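You operate a simulated robot arm through the tools that you are given. There is no shell and no other tool.

You run a simulated robot arm. Do the job below in one go: nothing can be reset, and whatever is moved stays where it is left.

## Task
Fit out the cards drawer with its divider and liner, and put the ring case away there.
Fine: divider in its slot, liner in the cards bay, case on the liner; shut the drawer, pinching no finger. Set down upright: ring case.

Only the result counts: the job must be done as asked and must still hold three seconds after the hand-in. Knocking over, shifting, dropping, spilling or breaking anything else fails it.

## Robot
A 7-joint arm with a two-finger parallel gripper, fixed in place. Base frame: the origin is on the floor under the middle of its stand, x ahead of it, y to its left, z up; the work surface is at about z = 880. Units: mm, rad, N and s.
With the tool pointing down near the work surface it reaches from about 320 to 720 mm from the base axis. Its first joint turns from -2.496 to 2.496 rad. Payload 3 kg.
Tool frame: the origin (TCP) lies between the finger pads and is the grasp point; the fingertips stand 30 mm ahead of it; z points along the fingers, y is the line along which they close. The gripper opens to 110 mm. The fingers are 20 mm wide and 10 mm thick; the gripper's body (48 by 112 mm) begins 55 mm behind the TCP.
Orientation is told as [roll, pitch, yaw] about the base's x, y, z axes, in that order, counted from this pose: with the fingers straight down and closing along the base's y, the tool's x points along the base's -x, its y along +y and its z along -z.

## Interface
- The arm moves only by the tool jog_arm. Its argument "motion" is a list of rows, each a list of 2 entries, a list of its own where there are three numbers: the shift along the base's x, y, z in units of 150 mm (1.0 is 150 mm), then the turn, a rotation vector about the base's x, y, z in units of 90 degrees (1.0 is 90 degrees). In form: [[[tx, ty, tz], [rx, ry, rz]], ...]. A call has 1 to 20 rows; each row is the pose to reach, as a shift and turn from the pose commanded when the call began. "gripper" is the gripper command, from -1 (fully open) to 1 (shut), values between in proportion, set as the call begins (left out, the last holds). A call with a number of a shift or a turn outside -1 to 1 is refused whole. A row lasts 0.2 s, in which the tool goes at most 50 mm and 0.15 rad; a call with a longer step from one row to the next is refused whole, and so is a gripper value outside its range. Where a pose cannot be reached the arm comes as near as it can. A force on the tool above 60 N (or 10 N above the force at the start of the call, whichever is more), or a blocked arm, ends the call early, and 0.2 s more pass. The fingers move at their own pace (about 108 mm/s each) and stop on an object; they squeeze with about 36 N. The grip force told is the motor's: it shows also when the fingers shut on nothing. Time passes only in rows, and 0.2 s behind the last, so rows that repeat a pose let the fingers close. It gives the time, the measured TCP pose, the force on the tool (base axes), the opening and the grip force at its end, in the units of the frame above (readings bear some noise), with the torque about the TCP (base axes, N m) and any sound that the robot's microphone picked up, and new pictures: "pictures" is both (left out), scene, wrist or none.
- Cameras (640 x 400 px; columns grow to the right, rows downward): "scene" is fixed at [50.4, -500.4, 1397.8]; the picture's right is [-0.11, -0.99, 0.00], its down [-0.69, 0.07, -0.72] and it looks along [0.72, -0.08, -0.69] (base axes); focal length 263 px, centre (320, 200). "wrist" rides on the gripper at [72, 17, -103] in the tool frame; the picture's right is [-0.23, 0.97, 0.00], its down [-0.76, -0.18, -0.62] and it looks along [-0.61, -0.14, 0.78] (tool axes); focal length 222 px, centre (320, 200).
- lift_body(by): slides the trunk up (or, below 0, down) by that many mm; the arm rides with it, the base frame stays. It gives what a move gives, with no picture.
- locate(camera, pixels): for up to 12 pixels [column, row] of the newest picture of that camera ("zoom" is the newest enlarged one), the place [x, y, z] in the base frame of the surface seen there, good to about 3 mm. The clock stands still meanwhile.
- close_up(camera, box): a new picture of the part [left, top, right, bottom] of that camera's present view, enlarged. The clock stands still meanwhile.
- hand_in(): hands the job in; it is judged then, once.

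Leave the gripper open and the arm clear of the work at the hand-in unless told otherwise.

The tools are called after "Call:" as name(argument=value, ...) on one line, values as JSON. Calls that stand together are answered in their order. jog_arm: Moves the arm, as the interface text tells. Its arguments: {"type":"object","properties":{"motion":{"type":"array","items":{"type":"array"}},"gripper":{"type":"number"},"pictures":{"type":"string","enum":["both","scene","wrist","none"]}},"required":["motion"]} The other tools are called the same way: lift_body (by) moves the trunk up or down; locate (camera, pixels) gives the place of the surface under pixels of a picture; close_up (camera, box) takes an enlarged picture of a part of a camera's view; hand_in () hands the job in.

At the start:

```text
time_s: 0.0
eef_pos: [579.1, -495.0, 1087.9]
tool_rot: [0.001, -0.002, 0.001]
wrist_force: [-0.8, 0.0, 0.1]
torque: [0.02, -0.01, 0.02]
width: 109.8
grip_force: 0.0
trunk travel left (down, up): [-876.0, 14.0]
```

scene: 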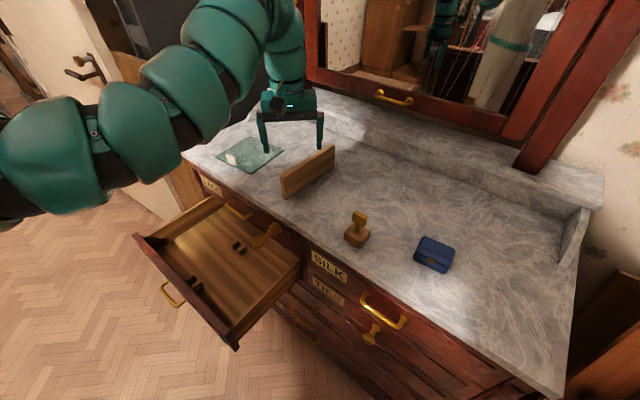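
wrist: 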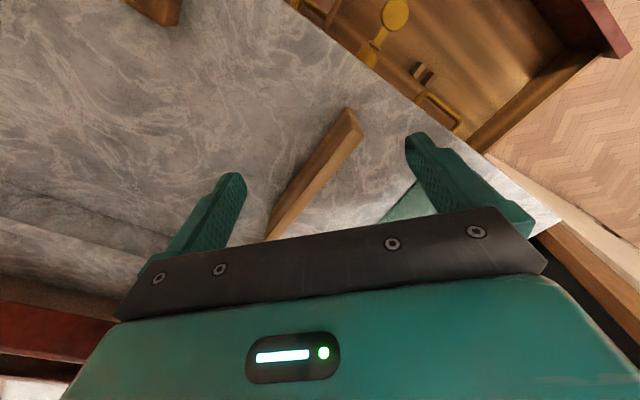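

I see an open drawer at the lower left, a wooden divider standing on the marble, a glass-like sheet (perhaps the liner), a stamp and a blue case. I'll take enlarged pictures to see the details.

Call:
close_up(camera="scene", box=[120, 170, 340, 360])

Call:
close_up(camera="scene", box=[180, 90, 360, 210])

Call:
close_up(camera="scene", box=[290, 190, 490, 360])

```text
2.11 times, centred on (230, 265) of scene
```

zoom: 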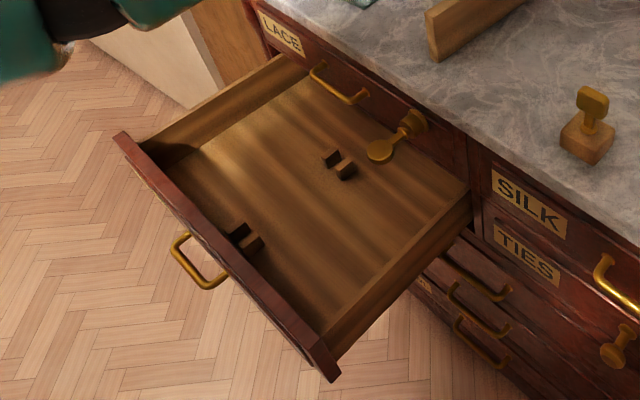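

```text
3.33 times, centred on (270, 150) of scene
```

zoom: 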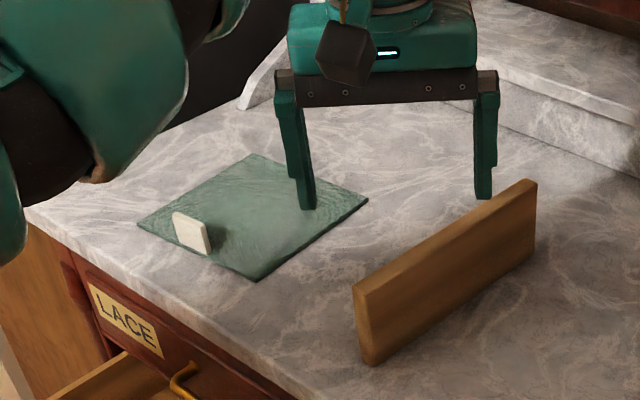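

```text
2.35 times, centred on (390, 275) of scene
```

zoom: 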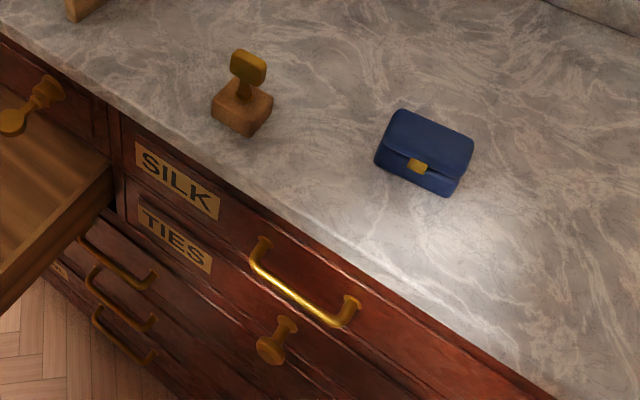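

Now I'll measure where things are in the scene view: the drawer corners, slot cleats, divider, liner and its tab, case, stamp.

Call:
locate(camera="scene", pixels=[[138, 236], [237, 345], [219, 198], [299, 262], [172, 290], [196, 287], [239, 246], [243, 251], [204, 292], [267, 234], [200, 250], [260, 280]])

Call:
locate(camera="scene", pixels=[[220, 158], [250, 137], [283, 150], [252, 172], [233, 157], [280, 176], [333, 147], [284, 195], [334, 165], [185, 155], [303, 245], [550, 395]])

Call:
locate(camera="scene", pixels=[[423, 237], [454, 248], [414, 260], [444, 273], [415, 256], [435, 250], [358, 217], [356, 238], [346, 236], [357, 246], [369, 237], [433, 262]])

```text
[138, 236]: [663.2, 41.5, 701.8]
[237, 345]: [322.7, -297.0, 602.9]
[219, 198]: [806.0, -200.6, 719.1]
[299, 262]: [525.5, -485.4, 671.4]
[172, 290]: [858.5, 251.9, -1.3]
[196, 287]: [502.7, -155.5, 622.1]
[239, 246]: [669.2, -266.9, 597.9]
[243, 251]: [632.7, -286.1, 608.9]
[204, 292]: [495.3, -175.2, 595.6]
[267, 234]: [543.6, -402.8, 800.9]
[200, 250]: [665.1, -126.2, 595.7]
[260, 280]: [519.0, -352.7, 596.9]
```

```text
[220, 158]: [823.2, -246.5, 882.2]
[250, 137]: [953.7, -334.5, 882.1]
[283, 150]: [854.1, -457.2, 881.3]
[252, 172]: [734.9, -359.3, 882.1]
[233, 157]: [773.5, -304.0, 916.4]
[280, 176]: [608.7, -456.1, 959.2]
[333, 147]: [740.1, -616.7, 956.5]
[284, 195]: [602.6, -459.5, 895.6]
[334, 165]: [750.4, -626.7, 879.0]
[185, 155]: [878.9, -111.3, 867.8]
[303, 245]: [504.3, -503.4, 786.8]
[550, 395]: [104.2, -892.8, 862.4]
```

```text
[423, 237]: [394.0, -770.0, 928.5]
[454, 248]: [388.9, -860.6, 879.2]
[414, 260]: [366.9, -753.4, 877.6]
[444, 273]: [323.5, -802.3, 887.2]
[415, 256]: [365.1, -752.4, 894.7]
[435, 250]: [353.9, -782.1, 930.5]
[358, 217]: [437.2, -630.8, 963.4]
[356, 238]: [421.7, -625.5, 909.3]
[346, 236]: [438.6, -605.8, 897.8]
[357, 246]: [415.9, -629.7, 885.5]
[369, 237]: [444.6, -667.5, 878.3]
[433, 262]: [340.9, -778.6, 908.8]
```

The dresser is turned about 45°: its front runs along (-0.7,-0.7) and the drawer opens towards (-0.7,+0.7). The drawer floor is at about z=597, the rim at about 700. I can't see the drawer front or any bay marks from here, so I'll swing the arm back toward the base, turning -45°, to look with the wrist camera.

Call:
jog_arm(motion=[[[-0.17, 0.17, 0], [0, 0, -0.08]], [[-0.34, 0.34, 0], [0, 0, -0.16]], [[-0.5, 0.5, 0], [0, 0, -0.25]], [[-0.67, 0.67, 0], [0, 0, -0.33]], [[-0.84, 0.84, 0], [0, 0, -0.42]], [[-1, 1, 0], [0, 0, -0.5]]], pictures="both")

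```text
time_s: 1.4
eef_pos: [423.3, -339.9, 1089.7]
tool_rot: [0.01, -0.006, -0.787]
wrist_force: [-0.1, -0.3, -0.5]
torque: [0.01, -0.03, -0.01]
width: 109.5
grip_force: 0.0
out of reach, approached as far as the arm can: row 1, 2, 3, 4, 5, 6
trunk travel left (down, up): [-876.0, 14.0]
```

scene: 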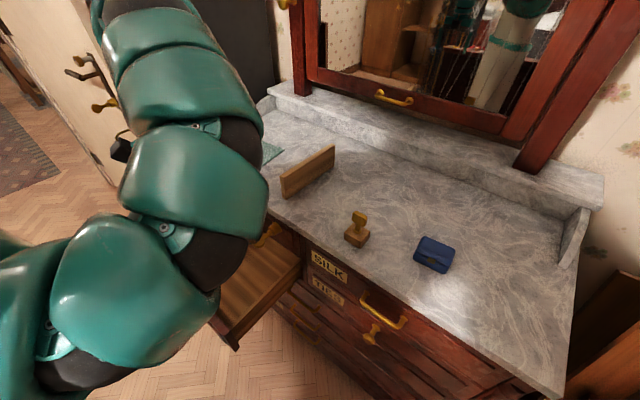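
wrist: 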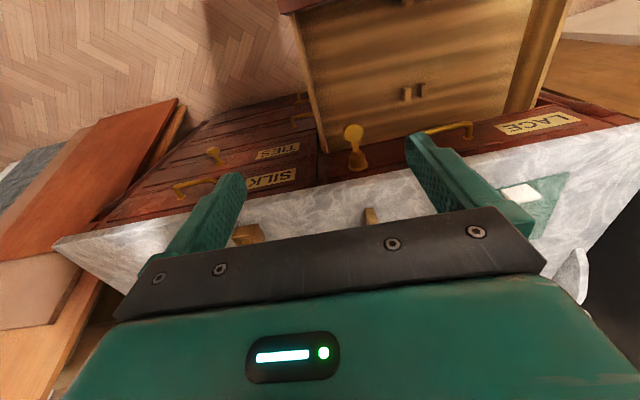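

I can now see LACE, SILK and TIES labels (upside down in this view), but not the open drawer's front. I'll move further out and lower, towards (362,-22), to look at the front face.

Call:
jog_arm(motion=[[[-0.08, 0.25, -0.1], [0, 0, 0]], [[-0.16, 0.5, -0.2], [0, 0, 0]], [[-0.24, 0.75, -0.3], [0, 0, 0]], [[-0.32, 1.0, -0.4], [0, 0, 0]]], pictures="none")

Call:
jog_arm(motion=[[[0, 0.25, -0.2], [0, 0, 0]], [[0, 0.5, -0.4], [0, 0, 0]], [[0, 0.75, -0.6], [0, 0, 0]], [[0, 1.0, -0.8], [0, 0, 0]]], pictures="both")

```text
time_s: 2.4
eef_pos: [424.3, -204.6, 1006.9]
tool_rot: [-0.002, 0.0, -0.799]
wrist_force: [-0.2, 5.3, -2.0]
torque: [-0.49, 0.0, 0.01]
width: 110.1
grip_force: 0.1
out of reach, approached as far as the arm can: row 1, 2, 3, 4
trunk travel left (down, up): [-876.0, 14.0]
```

```text
time_s: 3.4
eef_pos: [419.5, -45.6, 885.2]
tool_rot: [-0.001, -0.003, -0.785]
wrist_force: [0.6, 0.4, 0.5]
torque: [0.02, 0.02, 0.0]
width: 110.0
grip_force: 0.0
trunk travel left (down, up): [-876.0, 14.0]
```

scene: 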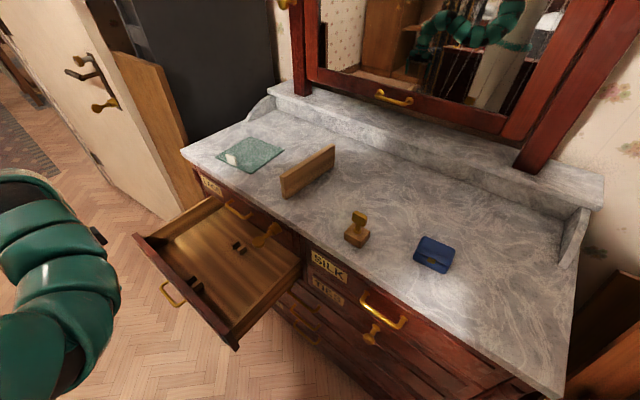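
wrist: 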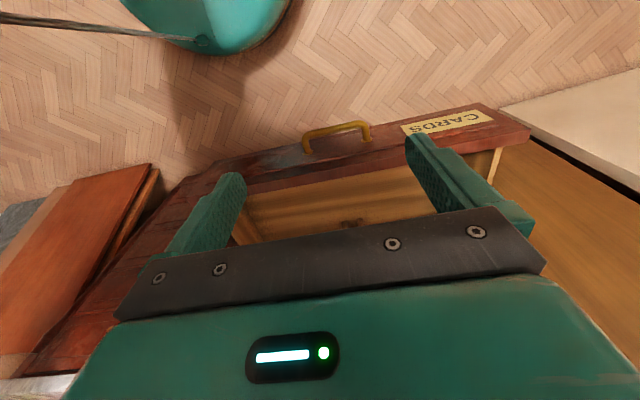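

The open drawer's front bears a "CARDS" label on its left part (upper right at (448,122) in this upside-down view). I'll zoom in to see if there are other marks on the front or on the drawer rim.

Call:
close_up(camera="wrist", box=[200, 90, 540, 250])

Call:
close_up(camera="scene", box=[130, 190, 310, 350])

```text
1.88 times, centred on (370, 170) of wrist
```

zoom: 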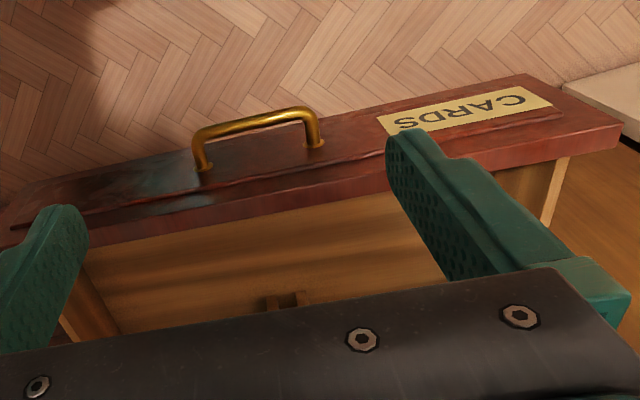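

```text
2.50 times, centred on (220, 270) of scene
```

zoom: 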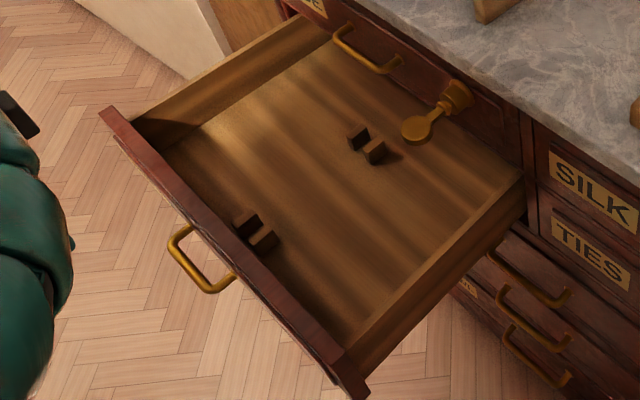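

Only one plate, "CARDS", on the left part of the front. Now I'll measure the inside of the drawer and the slot cleats accurately in the newest zoom.

Call:
locate(camera="zoom", pixels=[[240, 216], [252, 213], [258, 240], [270, 232], [351, 132], [362, 127], [369, 148], [381, 143], [264, 250], [380, 160], [248, 228], [359, 146]])

Call:
locate(camera="zoom", pixels=[[300, 20], [190, 125], [210, 130], [345, 340], [420, 290], [505, 185], [520, 178], [112, 108], [360, 375], [340, 200], [180, 200], [320, 310]])

```text
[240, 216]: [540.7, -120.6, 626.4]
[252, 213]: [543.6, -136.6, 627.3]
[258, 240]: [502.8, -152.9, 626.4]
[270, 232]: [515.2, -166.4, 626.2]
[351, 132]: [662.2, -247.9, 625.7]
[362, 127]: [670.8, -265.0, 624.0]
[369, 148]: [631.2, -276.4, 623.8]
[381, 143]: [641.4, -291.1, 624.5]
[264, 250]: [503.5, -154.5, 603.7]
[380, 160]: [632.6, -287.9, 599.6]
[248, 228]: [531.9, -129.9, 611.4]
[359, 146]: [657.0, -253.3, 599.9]
```

```text
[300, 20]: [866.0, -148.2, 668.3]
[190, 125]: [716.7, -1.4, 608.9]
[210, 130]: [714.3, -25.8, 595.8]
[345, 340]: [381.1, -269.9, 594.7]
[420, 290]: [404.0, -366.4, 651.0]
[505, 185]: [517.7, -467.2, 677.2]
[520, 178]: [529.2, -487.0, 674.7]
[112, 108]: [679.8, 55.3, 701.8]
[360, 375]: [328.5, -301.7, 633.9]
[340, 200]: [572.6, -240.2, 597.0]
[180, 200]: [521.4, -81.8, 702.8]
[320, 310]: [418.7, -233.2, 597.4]
```

I'll zoom tighter on the two slot cleat pairs.

Call:
close_up(camera="scene", box=[180, 270, 212, 290])

Call:
locate(camera="zoom", pixels=[[320, 200], [200, 150], [400, 250]])

Call:
close_up(camera="scene", box=[224, 236, 256, 256])

```text
16.00 times, centred on (196, 280) of scene
```

zoom: 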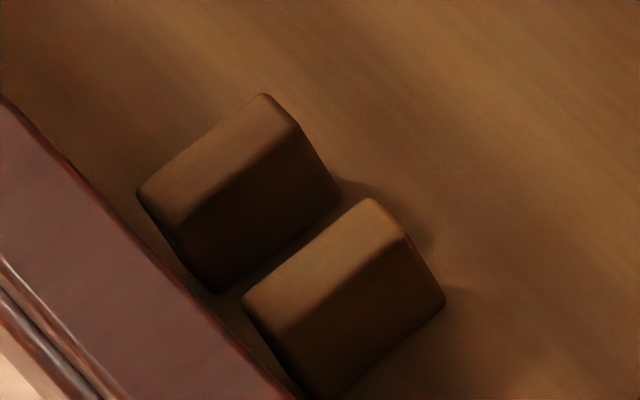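

```text
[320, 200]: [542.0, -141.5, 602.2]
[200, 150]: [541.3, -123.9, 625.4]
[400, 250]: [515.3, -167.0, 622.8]
```

```text
16.00 times, centred on (240, 246) of scene
```

zoom: 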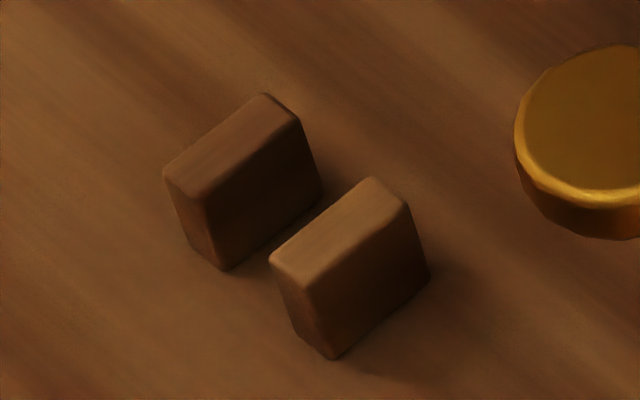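

Both cleat pairs are clear now. I'll measure the top corners of the back pair, then re-zoom on the front pair for the same.

Call:
locate(camera="zoom", pixels=[[170, 176], [204, 203], [262, 98], [293, 118], [275, 260], [309, 287], [370, 183], [402, 205], [230, 150], [340, 235], [225, 265], [335, 355]])

Call:
close_up(camera="scene", box=[180, 270, 212, 290])

Call:
locate(camera="zoom", pixels=[[145, 192], [182, 220], [260, 97], [294, 122], [248, 300], [288, 330], [368, 202], [404, 235], [215, 160], [325, 265], [336, 195], [443, 300]])

```text
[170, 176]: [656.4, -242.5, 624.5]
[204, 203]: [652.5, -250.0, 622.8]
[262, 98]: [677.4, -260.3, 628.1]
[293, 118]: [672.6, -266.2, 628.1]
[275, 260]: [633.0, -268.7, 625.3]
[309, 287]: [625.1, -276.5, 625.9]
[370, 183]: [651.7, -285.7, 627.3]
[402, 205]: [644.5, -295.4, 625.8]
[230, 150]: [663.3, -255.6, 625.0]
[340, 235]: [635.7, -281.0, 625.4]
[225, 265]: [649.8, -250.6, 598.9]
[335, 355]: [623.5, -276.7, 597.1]
```

```text
16.00 times, centred on (196, 280) of scene
```

zoom: 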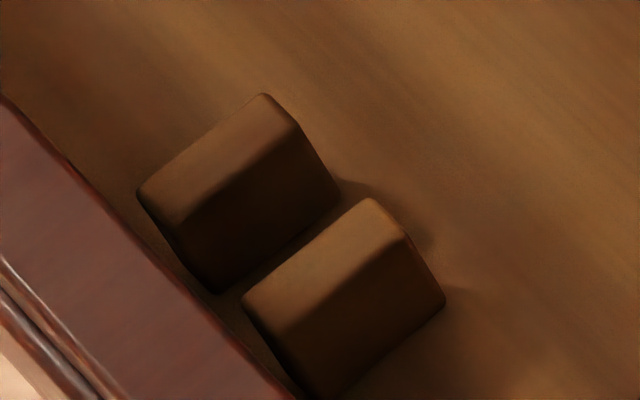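

```text
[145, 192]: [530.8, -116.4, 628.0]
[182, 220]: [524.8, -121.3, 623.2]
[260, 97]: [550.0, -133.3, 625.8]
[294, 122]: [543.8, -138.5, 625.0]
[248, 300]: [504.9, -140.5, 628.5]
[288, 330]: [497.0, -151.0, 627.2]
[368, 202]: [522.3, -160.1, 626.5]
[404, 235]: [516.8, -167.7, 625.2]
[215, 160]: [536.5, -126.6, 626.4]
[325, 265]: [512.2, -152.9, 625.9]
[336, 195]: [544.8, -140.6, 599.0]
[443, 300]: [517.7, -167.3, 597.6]
```

The slot is centred at about (587.7, -204.6), aligned exactly at -45°, with a gap of about 27 mm. Now I'll zoom on the divider and measure it.

Call:
close_up(camera="scene", box=[272, 138, 344, 203])

Call:
locate(camera="zoom", pixels=[[115, 263], [155, 272], [480, 70], [505, 75], [130, 360], [145, 368], [510, 160], [320, 165], [300, 180], [330, 250], [200, 330], [450, 190]])

```text
6.15 times, centred on (308, 170) of scene
```

zoom: 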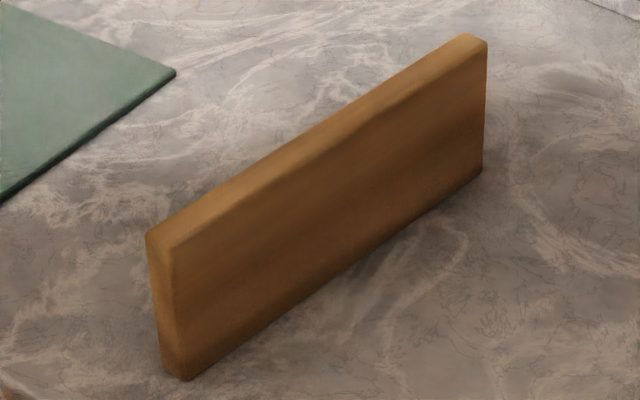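

```text
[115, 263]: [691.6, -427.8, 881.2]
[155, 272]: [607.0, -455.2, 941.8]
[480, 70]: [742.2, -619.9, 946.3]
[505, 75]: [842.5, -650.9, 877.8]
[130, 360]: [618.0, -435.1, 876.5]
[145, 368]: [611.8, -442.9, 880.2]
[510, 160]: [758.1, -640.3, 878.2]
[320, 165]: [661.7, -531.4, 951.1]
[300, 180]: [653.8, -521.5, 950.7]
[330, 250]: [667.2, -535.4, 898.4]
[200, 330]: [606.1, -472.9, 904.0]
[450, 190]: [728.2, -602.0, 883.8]
```

I'll measure the divider at the true corners: top (150,236), (175,243), (463,36), (485,43), mid-top points, and bottom corners.

Call:
locate(camera="zoom", pixels=[[151, 237], [176, 241], [462, 36], [484, 44], [310, 133], [330, 143], [166, 370], [187, 377], [480, 170], [240, 180], [258, 190], [400, 80]])

Call:
close_up(camera="scene", box=[210, 128, 290, 178])

Call:
locate(camera="zoom", pixels=[[60, 235], [330, 75], [580, 175], [330, 345], [141, 195], [130, 170], [175, 190], [168, 225], [190, 240], [200, 205], [150, 180], [165, 200]])

```text
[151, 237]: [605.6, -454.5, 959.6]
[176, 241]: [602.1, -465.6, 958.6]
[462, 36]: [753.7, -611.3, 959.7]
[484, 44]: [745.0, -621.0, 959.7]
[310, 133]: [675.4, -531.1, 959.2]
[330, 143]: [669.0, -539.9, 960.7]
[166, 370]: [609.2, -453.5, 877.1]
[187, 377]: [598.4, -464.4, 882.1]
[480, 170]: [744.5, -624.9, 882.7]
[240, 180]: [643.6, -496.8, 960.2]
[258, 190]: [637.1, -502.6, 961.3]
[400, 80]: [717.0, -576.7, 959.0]
```

```text
8.00 times, centred on (250, 153) of scene
```

zoom: 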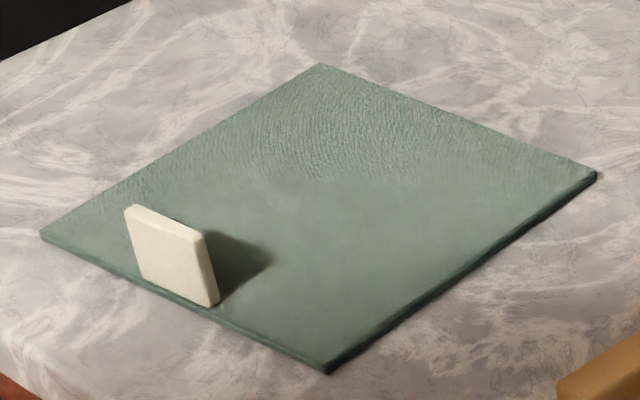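

```text
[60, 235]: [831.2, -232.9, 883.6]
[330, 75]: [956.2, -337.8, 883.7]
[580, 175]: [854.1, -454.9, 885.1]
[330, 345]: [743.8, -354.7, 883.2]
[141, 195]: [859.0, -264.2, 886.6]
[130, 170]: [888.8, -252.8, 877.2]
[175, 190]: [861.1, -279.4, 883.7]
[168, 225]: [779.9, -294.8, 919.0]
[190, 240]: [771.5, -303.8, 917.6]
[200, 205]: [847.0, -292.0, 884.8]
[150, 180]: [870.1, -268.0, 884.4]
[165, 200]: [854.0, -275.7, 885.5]
```

Divider: top at z≈960, centre about (672,-535), running at about -47°, thin (~14 mm). Liner: about 165 mm square, with an upright tab near (773,-300). Next I'll measure the ring case and the stamp beside it.

Call:
close_up(camera="scene", box=[400, 225, 472, 285])

Call:
locate(camera="zoom", pixels=[[225, 110], [430, 175], [160, 200], [320, 250], [300, 170], [140, 240], [150, 290], [350, 390], [390, 260], [270, 270], [260, 310], [420, 290]])

Call:
close_up(camera="scene", box=[335, 203, 383, 253])

```text
6.67 times, centred on (436, 255) of scene
```

zoom: 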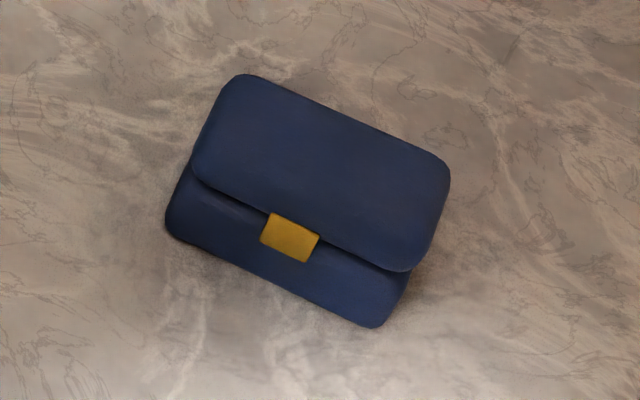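

```text
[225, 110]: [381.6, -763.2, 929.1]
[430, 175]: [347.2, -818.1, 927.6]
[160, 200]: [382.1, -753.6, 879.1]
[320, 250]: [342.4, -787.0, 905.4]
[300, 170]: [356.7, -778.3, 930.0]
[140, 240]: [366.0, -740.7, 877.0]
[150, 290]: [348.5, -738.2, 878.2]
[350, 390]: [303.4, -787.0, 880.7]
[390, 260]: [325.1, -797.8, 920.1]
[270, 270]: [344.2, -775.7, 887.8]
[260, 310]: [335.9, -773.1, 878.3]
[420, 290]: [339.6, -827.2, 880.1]
```

```text
8.00 times, centred on (359, 228) of scene
```

zoom: 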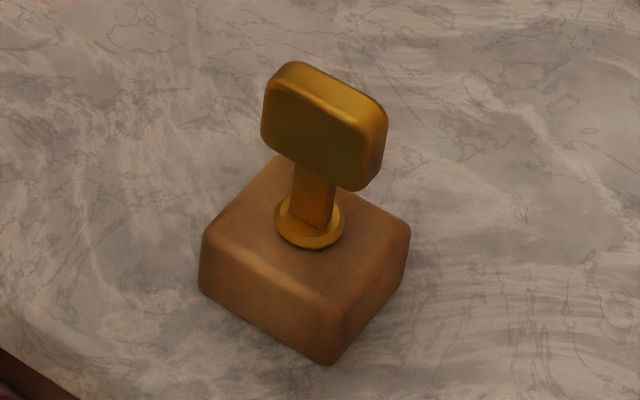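

The case is about 70×45×50 mm, lid top at z≈930, near (353,-785); it lies about 860 mm from the base. All pieces are far out, so I'll lower the trunk to get more horizontal reach. First I raise the tool to keep it clear of the drawer front.

Call:
jog_arm(motion=[[[0, 0, 0.3], [0, 0, 0]], [[0, 0, 0.6], [0, 0, 0]], [[0, 0, 0.9], [0, 0, 0]]], pictures="none")

Call:
lift_body(by=-200)

```text
time_s: 4.2
eef_pos: [418.5, -41.6, 1023.3]
tool_rot: [-0.003, -0.002, -0.786]
wrist_force: [0.0, 0.1, 0.4]
torque: [-0.01, 0.02, 0.01]
width: 110.0
grip_force: 0.1
trunk travel left (down, up): [-876.0, 14.0]
```

```text
time_s: 6.4
eef_pos: [419.1, -41.4, 823.9]
tool_rot: [-0.002, 0.0, -0.785]
wrist_force: [0.8, -0.1, 0.1]
torque: [0.0, -0.02, 0.01]
width: 110.1
grip_force: 0.0
trunk travel left (down, up): [-676.0, 214.0]
```

Now at (419,-41,824). I'll climb and travel toward the divider in stages, keeping above z≈1050 (divider top is 960).

Call:
jog_arm(motion=[[[0, 0, 0.3], [0, 0, 0]], [[0, -0.1, 0.6], [0, 0, 0]], [[0, -0.3, 0.85], [0, 0, 0]], [[0.1, -0.55, 1.0], [0, 0, 0]], [[0.25, -0.8, 1.0], [0, 0, 0]], [[0.4, -1.0, 1.0], [0, 0, 0]]], pictures="none")

Call:
jog_arm(motion=[[[0.15, -0.25, 0.1], [0, 0, 0]], [[0.3, -0.5, 0.2], [0, 0, 0]], [[0.45, -0.75, 0.3], [0, 0, 0]], [[0.6, -1.0, 0.4], [0, 0, 0]]], pictures="both")

```text
time_s: 7.8
eef_pos: [454.7, -204.0, 954.1]
tool_rot: [0.075, 0.02, -0.829]
wrist_force: [0.3, -0.7, 0.7]
torque: [0.05, 0.01, 0.01]
width: 109.9
grip_force: 0.0
out of reach, approached as far as the arm can: row 2, 3, 4, 5, 6
trunk travel left (down, up): [-676.0, 214.0]
```

```text
time_s: 8.8
eef_pos: [453.1, -251.1, 950.1]
tool_rot: [0.08, 0.017, -0.83]
wrist_force: [-0.7, -0.1, -0.3]
torque: [-0.01, -0.01, -0.01]
width: 110.2
grip_force: 0.1
out of reach, approached as far as the arm can: row 1, 2, 3, 4
trunk travel left (down, up): [-676.0, 214.0]
```

scene: 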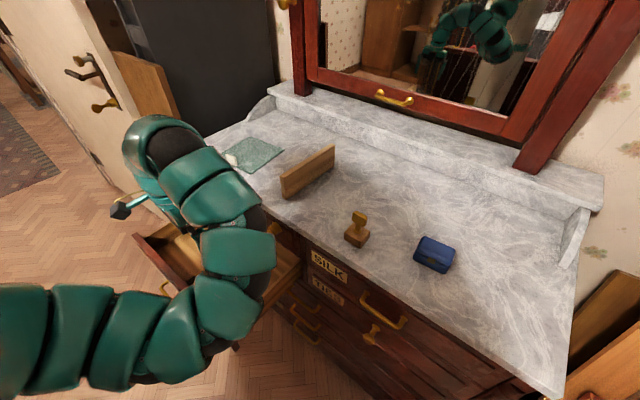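
wrist: 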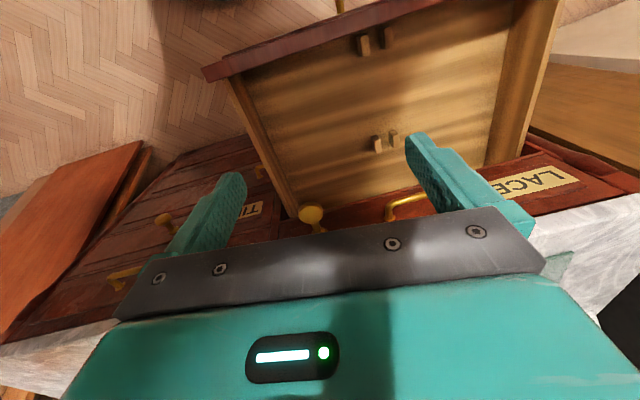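

The arm reports out of reach up here (z≈950 with the trunk lowered). I'll try going outward and lower instead; the way over the drawer is clear (drawer rim 700, marble 880 starts further out).

Call:
jog_arm(motion=[[[0.0, 0.0, 0.0], [0, 0, 0]]], pictures="none")

```text
time_s: 9.2
eef_pos: [453.4, -250.3, 950.4]
tool_rot: [0.082, 0.015, -0.831]
wrist_force: [-0.3, 0.0, -0.2]
torque: [0.01, -0.01, 0.0]
width: 109.9
grip_force: 0.0
trunk travel left (down, up): [-676.0, 214.0]
```

The command was reset to the reached pose. I'll correct the small roll error and descend slightly to see whether it goes free.

Call:
jog_arm(motion=[[[0.0, 0.0, -0.2], [-0.05, 0, 0]], [[0.0, 0.0, -0.35], [-0.05, 0, 0]], [[0.15, -0.15, -0.35], [-0.05, 0, 0]], [[0.35, -0.35, -0.35], [-0.05, 0, 0]]], pictures="none")

```text
time_s: 10.2
eef_pos: [472.6, -271.7, 896.5]
tool_rot: [0.03, -0.041, -0.83]
wrist_force: [0.2, 0.6, -0.4]
torque: [0.01, -0.02, -0.01]
width: 110.2
grip_force: 0.1
out of reach, approached as far as the arm can: row 1, 4
trunk travel left (down, up): [-676.0, 214.0]
```

It still gets blocked. I'll look at the arm's shape now to understand which way it is folded.

Call:
jog_arm(motion=[[[0, 0, 0], [0, 0, 0.05]], [[0, 0, 0], [0, 0, 0.1]], [[0, 0, 0], [0, 0, 0.19]], [[0, 0, 0], [0, 0, 0.28]]], pictures="scene")

```text
time_s: 11.2
eef_pos: [474.7, -272.0, 896.5]
tool_rot: [0.02, -0.038, -0.39]
wrist_force: [0.2, -0.4, 0.5]
torque: [0.02, 0.01, -0.01]
width: 110.1
grip_force: 0.1
trunk travel left (down, up): [-676.0, 214.0]
```

scene: 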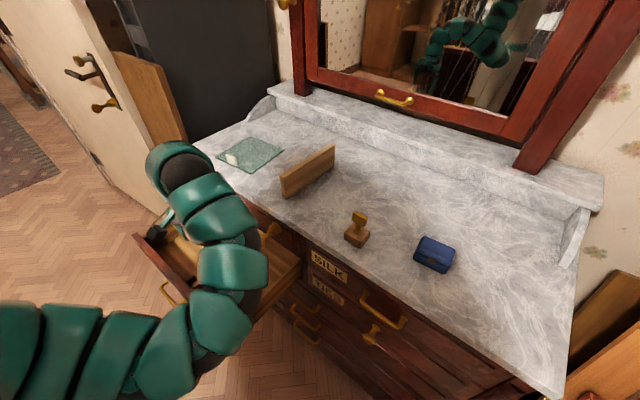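

Turning yaw was free. I'll try going outward again with this yaw, correcting roll/pitch.

Call:
jog_arm(motion=[[[0.1, -0.15, 0], [-0.01, 0.02, 0.05]], [[0.2, -0.3, 0], [-0.01, 0.02, 0.1]], [[0.3, -0.45, 0], [-0.01, 0.02, 0.15]], [[0.4, -0.65, 0], [-0.01, 0.02, 0.2]]], pictures="scene")

```text
time_s: 12.2
eef_pos: [555.8, -293.2, 866.2]
tool_rot: [0.001, -0.015, -0.075]
wrist_force: [0.3, -0.6, -0.8]
torque: [0.07, 0.02, 0.0]
width: 109.9
grip_force: 0.2
out of reach, approached as far as the arm can: row 1, 2, 3, 4
trunk travel left (down, up): [-676.0, 214.0]
```

scene: 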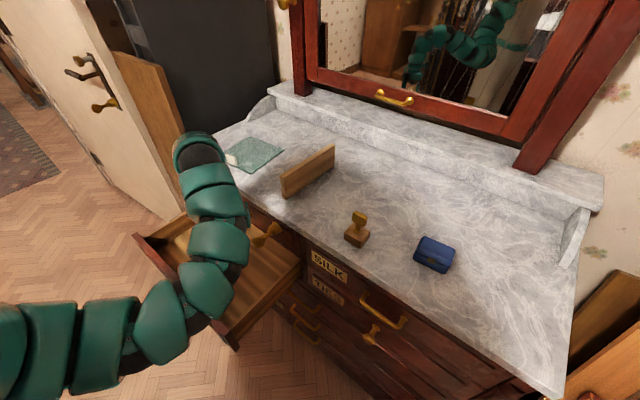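

I'll look at the mirror reflection for the arm's shape.

Call:
close_up(camera="scene", box=[320, 0, 580, 130])

Call:
locate(camera="scene", pixels=[[20, 340], [60, 335], [105, 330], [160, 320], [205, 285], [215, 245], [210, 200], [195, 155], [200, 140]])

```text
2.46 times, centred on (450, 65) of scene
```

zoom: 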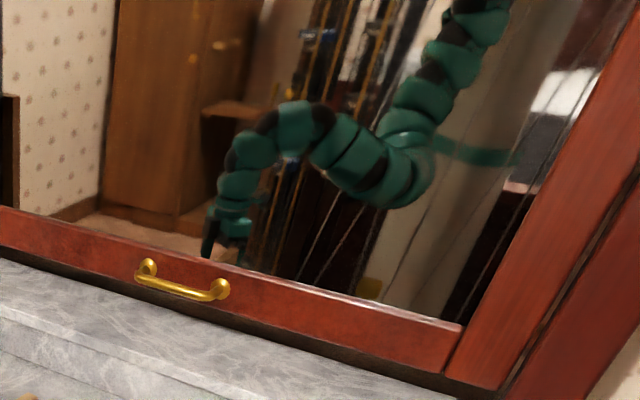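

```text
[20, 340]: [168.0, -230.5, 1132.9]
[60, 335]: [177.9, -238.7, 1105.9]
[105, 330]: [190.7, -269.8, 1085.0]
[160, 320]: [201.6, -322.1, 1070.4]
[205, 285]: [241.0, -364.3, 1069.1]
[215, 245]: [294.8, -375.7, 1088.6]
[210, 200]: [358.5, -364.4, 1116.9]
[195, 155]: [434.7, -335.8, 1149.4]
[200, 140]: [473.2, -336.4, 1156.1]
```

The mirror shows the shoulder is high above and the arm hangs down to a low elbow swung to the right, then up and over to the hand. I'll test which directions are free from here with small moves: first straight toward -y.

Call:
jog_arm(motion=[[[0, -0.1, 0], [0, 0, 0]], [[0, -0.2, 0], [0, 0, 0]]], pictures="none")

Call:
jog_arm(motion=[[[0.1, 0, 0], [0, 0, 0]], [[0.2, 0, 0], [0, 0, 0]]], pictures="none")

```text
time_s: 12.8
eef_pos: [553.2, -314.9, 867.8]
tool_rot: [-0.002, -0.015, -0.076]
wrist_force: [0.0, -0.8, 0.5]
torque: [-0.03, 0.0, 0.01]
width: 110.2
grip_force: 0.0
out of reach, approached as far as the arm can: row 2
trunk travel left (down, up): [-676.0, 214.0]
```

```text
time_s: 13.4
eef_pos: [583.5, -313.9, 867.0]
tool_rot: [0.0, -0.016, -0.077]
wrist_force: [0.9, -0.7, 0.1]
torque: [0.0, -0.01, 0.0]
width: 110.1
grip_force: 0.2
trunk travel left (down, up): [-676.0, 214.0]
```

+x is free. I'll try -y again from here.

Call:
jog_arm(motion=[[[0, -0.1, 0], [0, 0, 0]], [[0, -0.2, 0], [0, 0, 0]], [[0, -0.3, 0], [0, 0, 0]], [[0, -0.4, 0], [0, 0, 0]]], pictures="none")

```text
time_s: 14.2
eef_pos: [580.0, -344.0, 867.9]
tool_rot: [0.019, -0.006, -0.049]
wrist_force: [-15.1, 46.2, 8.2]
torque: [-1.02, -0.26, -0.55]
width: 87.2
grip_force: 0.0
trunk travel left (down, up): [-676.0, 214.0]
stopped in row 4: the force on the tool passed its limit at 67 N (the readings are from after the stop); the commanded pose is now the measured one
```

A finger touched the marble's front edge (the tool had sunk to z=868, tips at 838, below the top). I'll back off in +y at once.

Call:
jog_arm(motion=[[[0, 0.1, 0], [0, 0, 0]], [[0, 0.25, 0], [0, 0, 0]], [[0, 0.4, 0], [0, 0, 0]]], gripper=-1, pictures="scene")

```text
time_s: 15.0
eef_pos: [580.0, -291.8, 865.1]
tool_rot: [0.014, -0.007, -0.063]
wrist_force: [0.2, -0.7, -0.3]
torque: [-0.05, 0.0, 0.05]
width: 110.2
grip_force: 0.0
trunk travel left (down, up): [-676.0, 214.0]
```

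scene: 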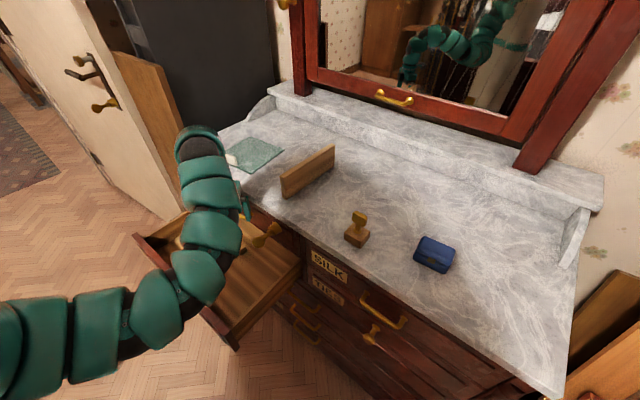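

Free again, nothing displaced. I'll raise the trunk by 200 to lift the hand with the same arm shape, and use the trunk for vertical moves from now on.

Call:
lift_body(by=200)

Call:
jog_arm(motion=[[[0, -0.25, 0], [0, 0, 0]], [[0, -0.5, 0], [0, 0, 0]], [[0, -0.75, 0], [0, 0, 0]], [[0, -1.0, 0], [0, 0, 0]]], pictures="none")

```text
time_s: 17.2
eef_pos: [581.0, -293.0, 1065.7]
tool_rot: [0.014, -0.007, -0.061]
wrist_force: [0.1, -0.8, -0.6]
torque: [0.01, 0.01, 0.02]
width: 109.9
grip_force: 0.1
trunk travel left (down, up): [-876.0, 14.0]
```

```text
time_s: 18.2
eef_pos: [580.2, -443.4, 1064.9]
tool_rot: [0.014, -0.006, -0.063]
wrist_force: [-0.5, 0.2, -0.7]
torque: [0.01, -0.01, -0.02]
width: 110.1
grip_force: 0.1
trunk travel left (down, up): [-876.0, 14.0]
```

Free here. Now I'll turn the yaw to -0.817 (along the divider) while staying at this spot.

Call:
jog_arm(motion=[[[0, 0, 0], [0, 0, -0.08]], [[0, 0, 0], [0, 0, -0.16]], [[0, 0, 0], [0, 0, -0.24]], [[0, 0, 0], [0, 0, -0.32]], [[0, 0, 0], [0, 0, -0.4]], [[0, 0, 0], [0, 0, -0.48]]], pictures="both")

```text
time_s: 19.6
eef_pos: [579.8, -442.5, 1066.8]
tool_rot: [0.013, -0.007, -0.816]
wrist_force: [-0.4, -0.3, 0.0]
torque: [-0.05, 0.0, -0.05]
width: 110.0
grip_force: 0.0
trunk travel left (down, up): [-876.0, 14.0]
```

scene: 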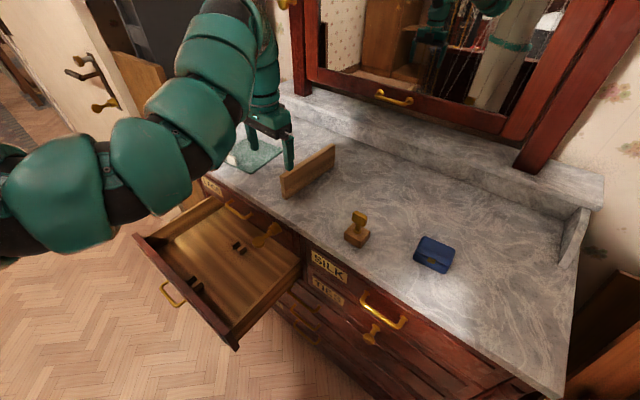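
wrist: 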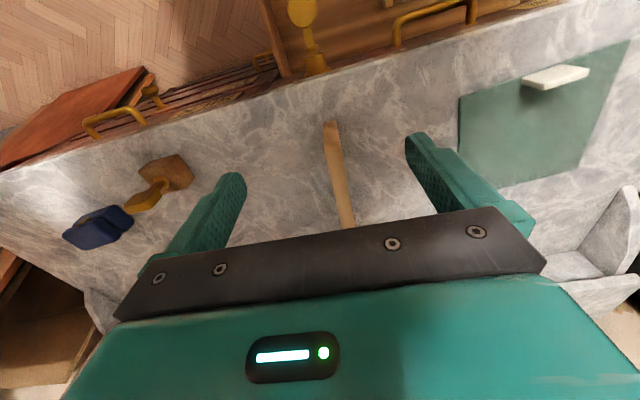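

Good shape and yaw now. Next I'll move along the divider's line outward, at the same height, toward about (650,-510).

Call:
jog_arm(motion=[[[0.15, -0.15, 0], [0, 0, 0]], [[0.3, -0.3, 0], [0, 0, 0]], [[0.45, -0.45, 0], [0, 0, 0]]], pictures="none")

```text
time_s: 20.4
eef_pos: [645.3, -510.5, 1067.3]
tool_rot: [0.012, -0.003, -0.813]
wrist_force: [0.6, -0.6, -0.2]
torque: [0.01, -0.01, -0.04]
width: 110.2
grip_force: 0.1
trunk travel left (down, up): [-876.0, 14.0]
```

Reached (645,-510) at 823 mm with the tool straight down. I'll go on to above the divider's centre (676,-538).

Call:
jog_arm(motion=[[[0.1, -0.09, 0], [-0.008, 0, 0]], [[0.2, -0.18, 0], [-0.008, 0.0, -0.004]]], pictures="both")

```text
time_s: 21.0
eef_pos: [678.5, -536.5, 1067.9]
tool_rot: [0.004, -0.018, -0.82]
wrist_force: [-0.1, -0.7, -0.4]
torque: [0.03, 0.0, 0.0]
width: 110.0
grip_force: 0.0
trunk travel left (down, up): [-876.0, 14.0]
```

scene: 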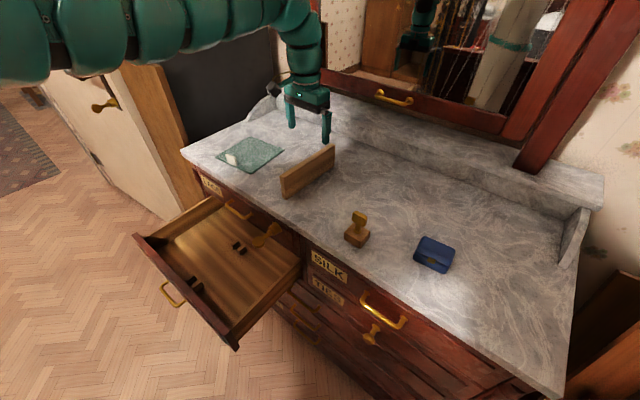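
wrist: 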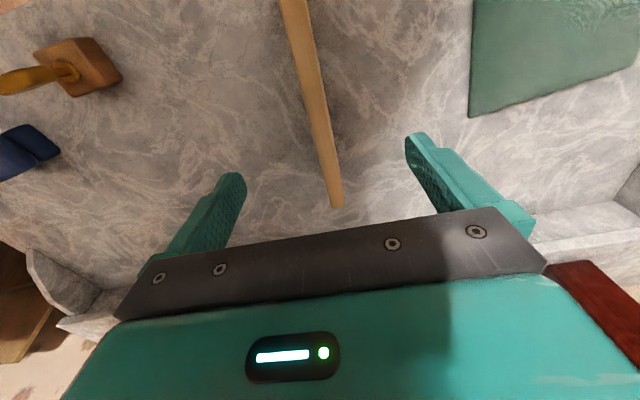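

The tool is straight above the divider. I'll measure the divider's top in the wrist picture to centre the fingers on it exactly.

Call:
locate(camera="wrist", pixels=[[292, 30], [305, 30], [300, 70], [312, 70], [309, 110], [321, 110], [318, 150], [330, 150], [325, 185], [338, 185], [331, 203], [341, 203]])

Call:
close_up(camera="wrist", box=[240, 0, 400, 220])

```text
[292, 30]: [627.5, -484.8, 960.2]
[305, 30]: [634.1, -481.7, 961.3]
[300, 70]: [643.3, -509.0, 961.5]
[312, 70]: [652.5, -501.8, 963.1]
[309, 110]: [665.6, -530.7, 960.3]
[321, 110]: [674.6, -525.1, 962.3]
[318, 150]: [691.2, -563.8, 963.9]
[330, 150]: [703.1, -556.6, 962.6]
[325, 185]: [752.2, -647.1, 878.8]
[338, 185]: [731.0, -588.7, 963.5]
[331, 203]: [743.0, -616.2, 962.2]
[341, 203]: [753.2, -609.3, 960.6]
```

```text
1.82 times, centred on (320, 110) of wrist
```

zoom: 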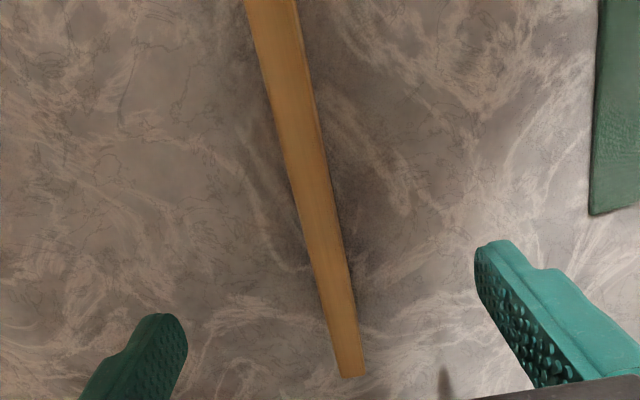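

Both cameras agree: the divider's line is about 1.5 mm off the tool's centre; I'll correct this and the small pitch, then lower the trunk 126 mm so the tips straddle the divider's upper 50 mm.

Call:
jog_arm(motion=[[[-0.007, -0.007, 0], [-0.002, 0.0115, 0]], [[-0.007, -0.007, 0], [-0.002, 0.0115, 0]]], pictures="none")

Call:
lift_body(by=-126)

Call:
jog_arm(motion=[[[0, 0, 0], [0, 0, 0]]], pictures="both")

```text
time_s: 21.6
eef_pos: [676.5, -538.1, 1066.8]
tool_rot: [-0.01, -0.007, -0.822]
wrist_force: [-0.2, 0.1, -0.1]
torque: [0.02, 0.0, -0.01]
width: 110.0
grip_force: 0.0
trunk travel left (down, up): [-876.0, 14.0]
```

```text
time_s: 23.1
eef_pos: [675.4, -536.8, 940.4]
tool_rot: [-0.009, -0.005, -0.822]
wrist_force: [-0.6, 0.4, 0.2]
torque: [-0.01, 0.02, 0.03]
width: 110.2
grip_force: 0.1
trunk travel left (down, up): [-750.0, 140.0]
```

```text
time_s: 23.5
eef_pos: [675.8, -537.7, 941.3]
tool_rot: [-0.01, -0.009, -0.821]
wrist_force: [1.4, 0.1, -0.2]
torque: [0.0, -0.01, -0.03]
width: 110.0
grip_force: 0.0
trunk travel left (down, up): [-750.0, 140.0]
```

scene: 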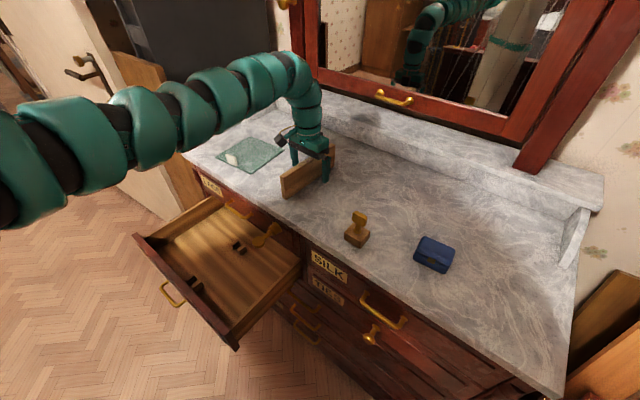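
wrist: 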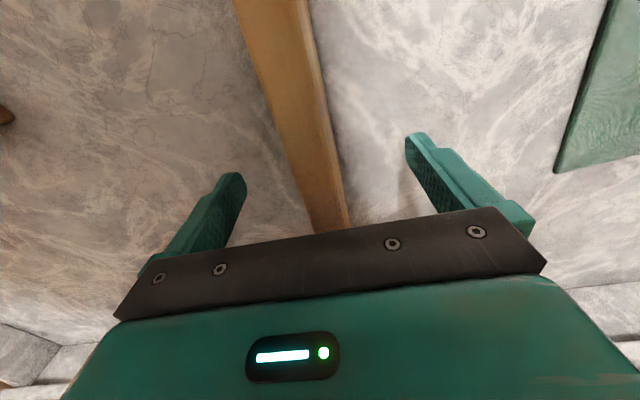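

The divider is between the fingers. I'll close the gripper and hold while it settles.

Call:
jog_arm(motion=[[[0, 0, 0], [0, 0, 0]], [[0, 0, 0], [0, 0, 0]], [[0, 0, 0], [0, 0, 0]], [[0, 0, 0], [0, 0, 0]], [[0, 0, 0], [0, 0, 0]]], gripper=1, pictures="none")

Call:
lift_body(by=20)

Call:
jog_arm(motion=[[[0, 0, 0], [0, 0, 0]]], pictures="both")

```text
time_s: 24.7
eef_pos: [676.2, -537.7, 940.9]
tool_rot: [-0.008, -0.006, -0.823]
wrist_force: [1.9, 0.5, 2.2]
torque: [0.09, -0.05, -0.07]
width: 17.9
grip_force: 36.2
trunk travel left (down, up): [-750.0, 140.0]
```

```text
time_s: 25.4
eef_pos: [675.9, -536.9, 958.8]
tool_rot: [-0.012, -0.007, -0.822]
wrist_force: [0.2, 0.0, -2.1]
torque: [0.02, 0.0, -0.02]
width: 17.6
grip_force: 36.2
trunk travel left (down, up): [-770.0, 120.0]
```

```text
time_s: 25.8
eef_pos: [676.2, -539.1, 960.6]
tool_rot: [-0.012, -0.005, -0.824]
wrist_force: [-0.2, -0.7, -1.4]
torque: [0.0, -0.03, 0.02]
width: 17.5
grip_force: 36.0
trunk travel left (down, up): [-770.0, 120.0]
```

scene: 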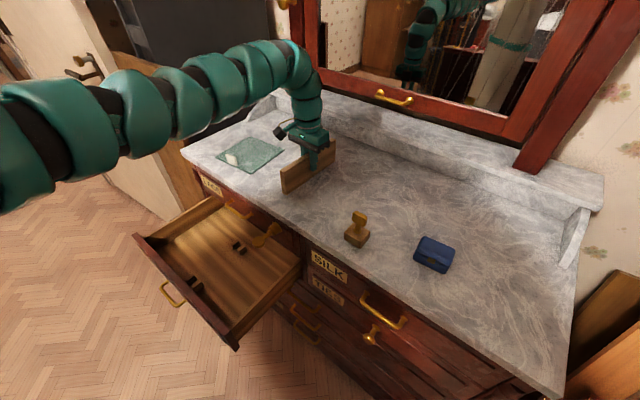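
wrist: 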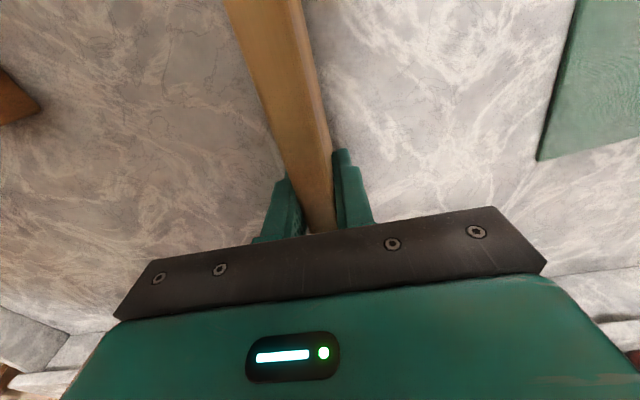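

The divider is held (17.6 mm thick, ~1.5 N) and lifted. Before carrying it, I'll measure how far the LACE drawer's handle and knob stick out above the slot.

Call:
close_up(camera="scene", box=[200, 170, 300, 250])

Call:
locate(camera="scene", pixels=[[230, 206], [237, 211], [245, 216], [258, 240], [268, 233], [276, 228], [264, 236], [225, 203], [251, 219], [290, 245], [215, 195]])

```text
5.00 times, centred on (250, 210) of scene
```

zoom: 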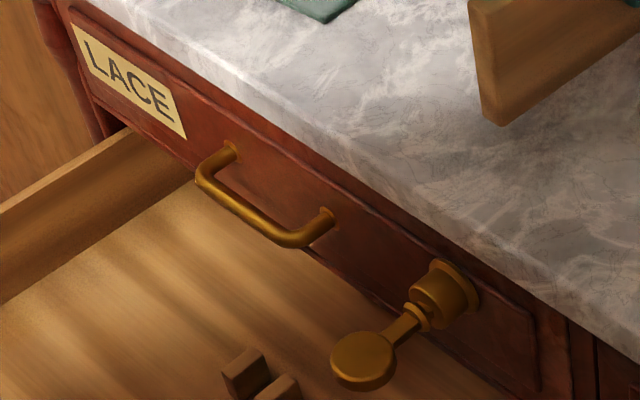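

```text
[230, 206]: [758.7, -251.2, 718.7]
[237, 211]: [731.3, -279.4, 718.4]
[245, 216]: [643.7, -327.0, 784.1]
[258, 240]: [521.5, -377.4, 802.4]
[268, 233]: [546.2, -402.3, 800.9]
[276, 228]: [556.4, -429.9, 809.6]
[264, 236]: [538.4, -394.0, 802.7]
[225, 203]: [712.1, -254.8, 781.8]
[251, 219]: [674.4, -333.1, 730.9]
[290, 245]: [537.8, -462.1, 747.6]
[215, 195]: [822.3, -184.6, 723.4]
```

The "knob" is a key sticking out at s≈-102 (clear of the slot); the LACE handle sticks out above the slot's back to within ~16 mm of where the divider's back end will pass. I'll measure the drawer front's inner face to know the room at the front end.

Call:
close_up(camera="scene", box=[160, 255, 210, 290])

Call:
locate(camera="zoom", pixels=[[100, 60], [130, 100], [120, 130], [160, 150], [200, 190], [230, 210], [250, 250], [60, 80], [90, 120], [170, 220], [220, 290], [260, 330]])

```text
11.43 times, centred on (185, 272) of scene
```

zoom: 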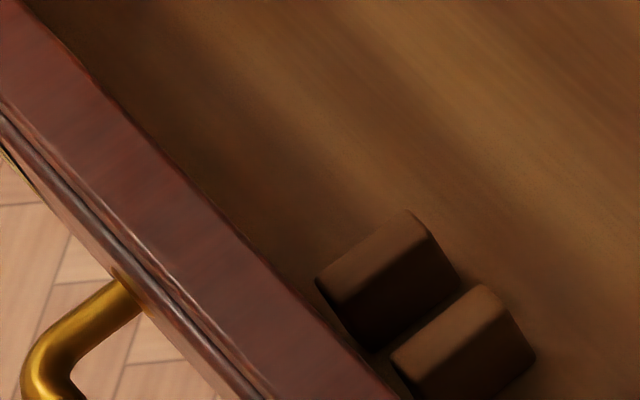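

```text
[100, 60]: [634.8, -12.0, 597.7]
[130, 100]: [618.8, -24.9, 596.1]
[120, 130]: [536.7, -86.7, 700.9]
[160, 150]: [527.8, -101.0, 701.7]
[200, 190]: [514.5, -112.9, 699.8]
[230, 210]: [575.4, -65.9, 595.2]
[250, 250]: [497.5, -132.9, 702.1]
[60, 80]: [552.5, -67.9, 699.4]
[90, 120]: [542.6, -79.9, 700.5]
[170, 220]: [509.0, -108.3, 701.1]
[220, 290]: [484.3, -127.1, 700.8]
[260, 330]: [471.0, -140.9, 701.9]
```

Inner face of the drawer front is at 7 mm from the divider's front end when centred, so I'll aim for the centre precisely. I'll raise the trunk 110 and carry the divider inward, in steps, towards above the slot.

Call:
lift_body(by=110)

Call:
jog_arm(motion=[[[-0.09, 0.24, -0.05], [0, 0, 0.006]], [[-0.19, 0.49, -0.1], [0, 0, 0.012]], [[-0.28, 0.74, -0.17], [0, 0, 0.018]], [[-0.37, 0.98, -0.23], [0, 0, 0.024]]], pictures="none")

```text
time_s: 27.2
eef_pos: [677.1, -538.4, 1069.7]
tool_rot: [-0.011, -0.007, -0.822]
wrist_force: [-0.4, 0.2, -1.9]
torque: [-0.01, 0.01, 0.01]
width: 17.9
grip_force: 36.3
trunk travel left (down, up): [-880.0, 10.0]
```

```text
time_s: 28.2
eef_pos: [618.3, -390.0, 1036.1]
tool_rot: [-0.01, -0.005, -0.783]
wrist_force: [1.2, -0.9, -2.1]
torque: [0.01, -0.02, 0.01]
width: 17.7
grip_force: 35.9
trunk travel left (down, up): [-880.0, 10.0]
```

No limits hit. Continuing inward and slightly down to about (588,-250,995).

Call:
jog_arm(motion=[[[-0.05, 0.24, -0.07], [0, 0, 0]], [[-0.1, 0.48, -0.14], [0, 0, 0]], [[-0.15, 0.72, -0.2], [0, 0, 0]], [[-0.2, 0.94, -0.27], [0, 0, 0]]], pictures="none")

```text
time_s: 29.2
eef_pos: [589.9, -250.0, 997.5]
tool_rot: [-0.012, -0.007, -0.786]
wrist_force: [-0.4, 0.4, -2.2]
torque: [0.0, 0.01, -0.03]
width: 17.7
grip_force: 35.6
trunk travel left (down, up): [-880.0, 10.0]
```

Now onto the slot's centre (587.7,-204.6), then I'll look.

Call:
jog_arm(motion=[[[-0.007, 0.15, -0.03], [0, 0, 0]], [[-0.015, 0.303, -0.06], [0, 0, 0]], [[-0.015, 0.303, -0.06], [0, 0, 0]]], pictures="both")

```text
time_s: 30.0
eef_pos: [587.1, -203.0, 987.2]
tool_rot: [-0.008, -0.007, -0.786]
wrist_force: [0.0, 0.4, -1.0]
torque: [0.02, 0.01, 0.0]
width: 17.7
grip_force: 36.1
trunk travel left (down, up): [-880.0, 10.0]
```

scene: 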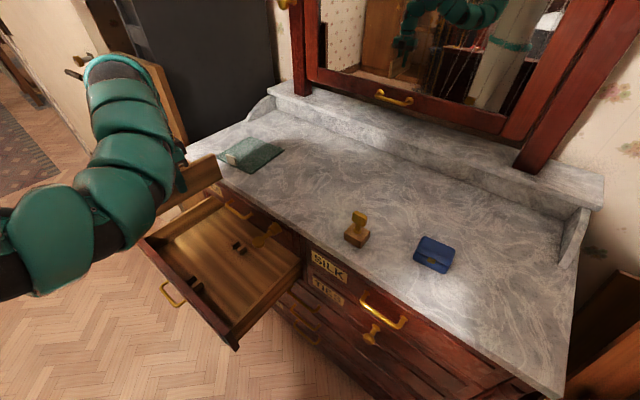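
wrist: 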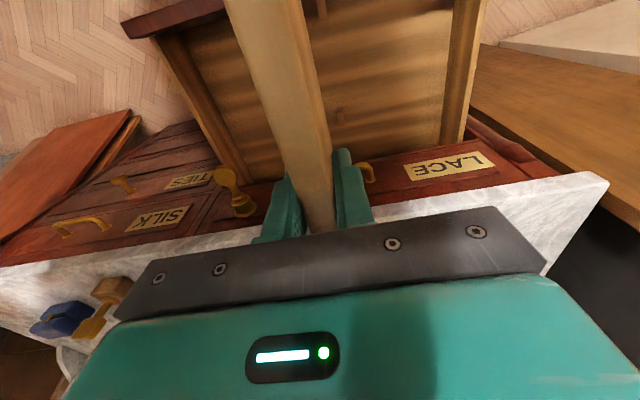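

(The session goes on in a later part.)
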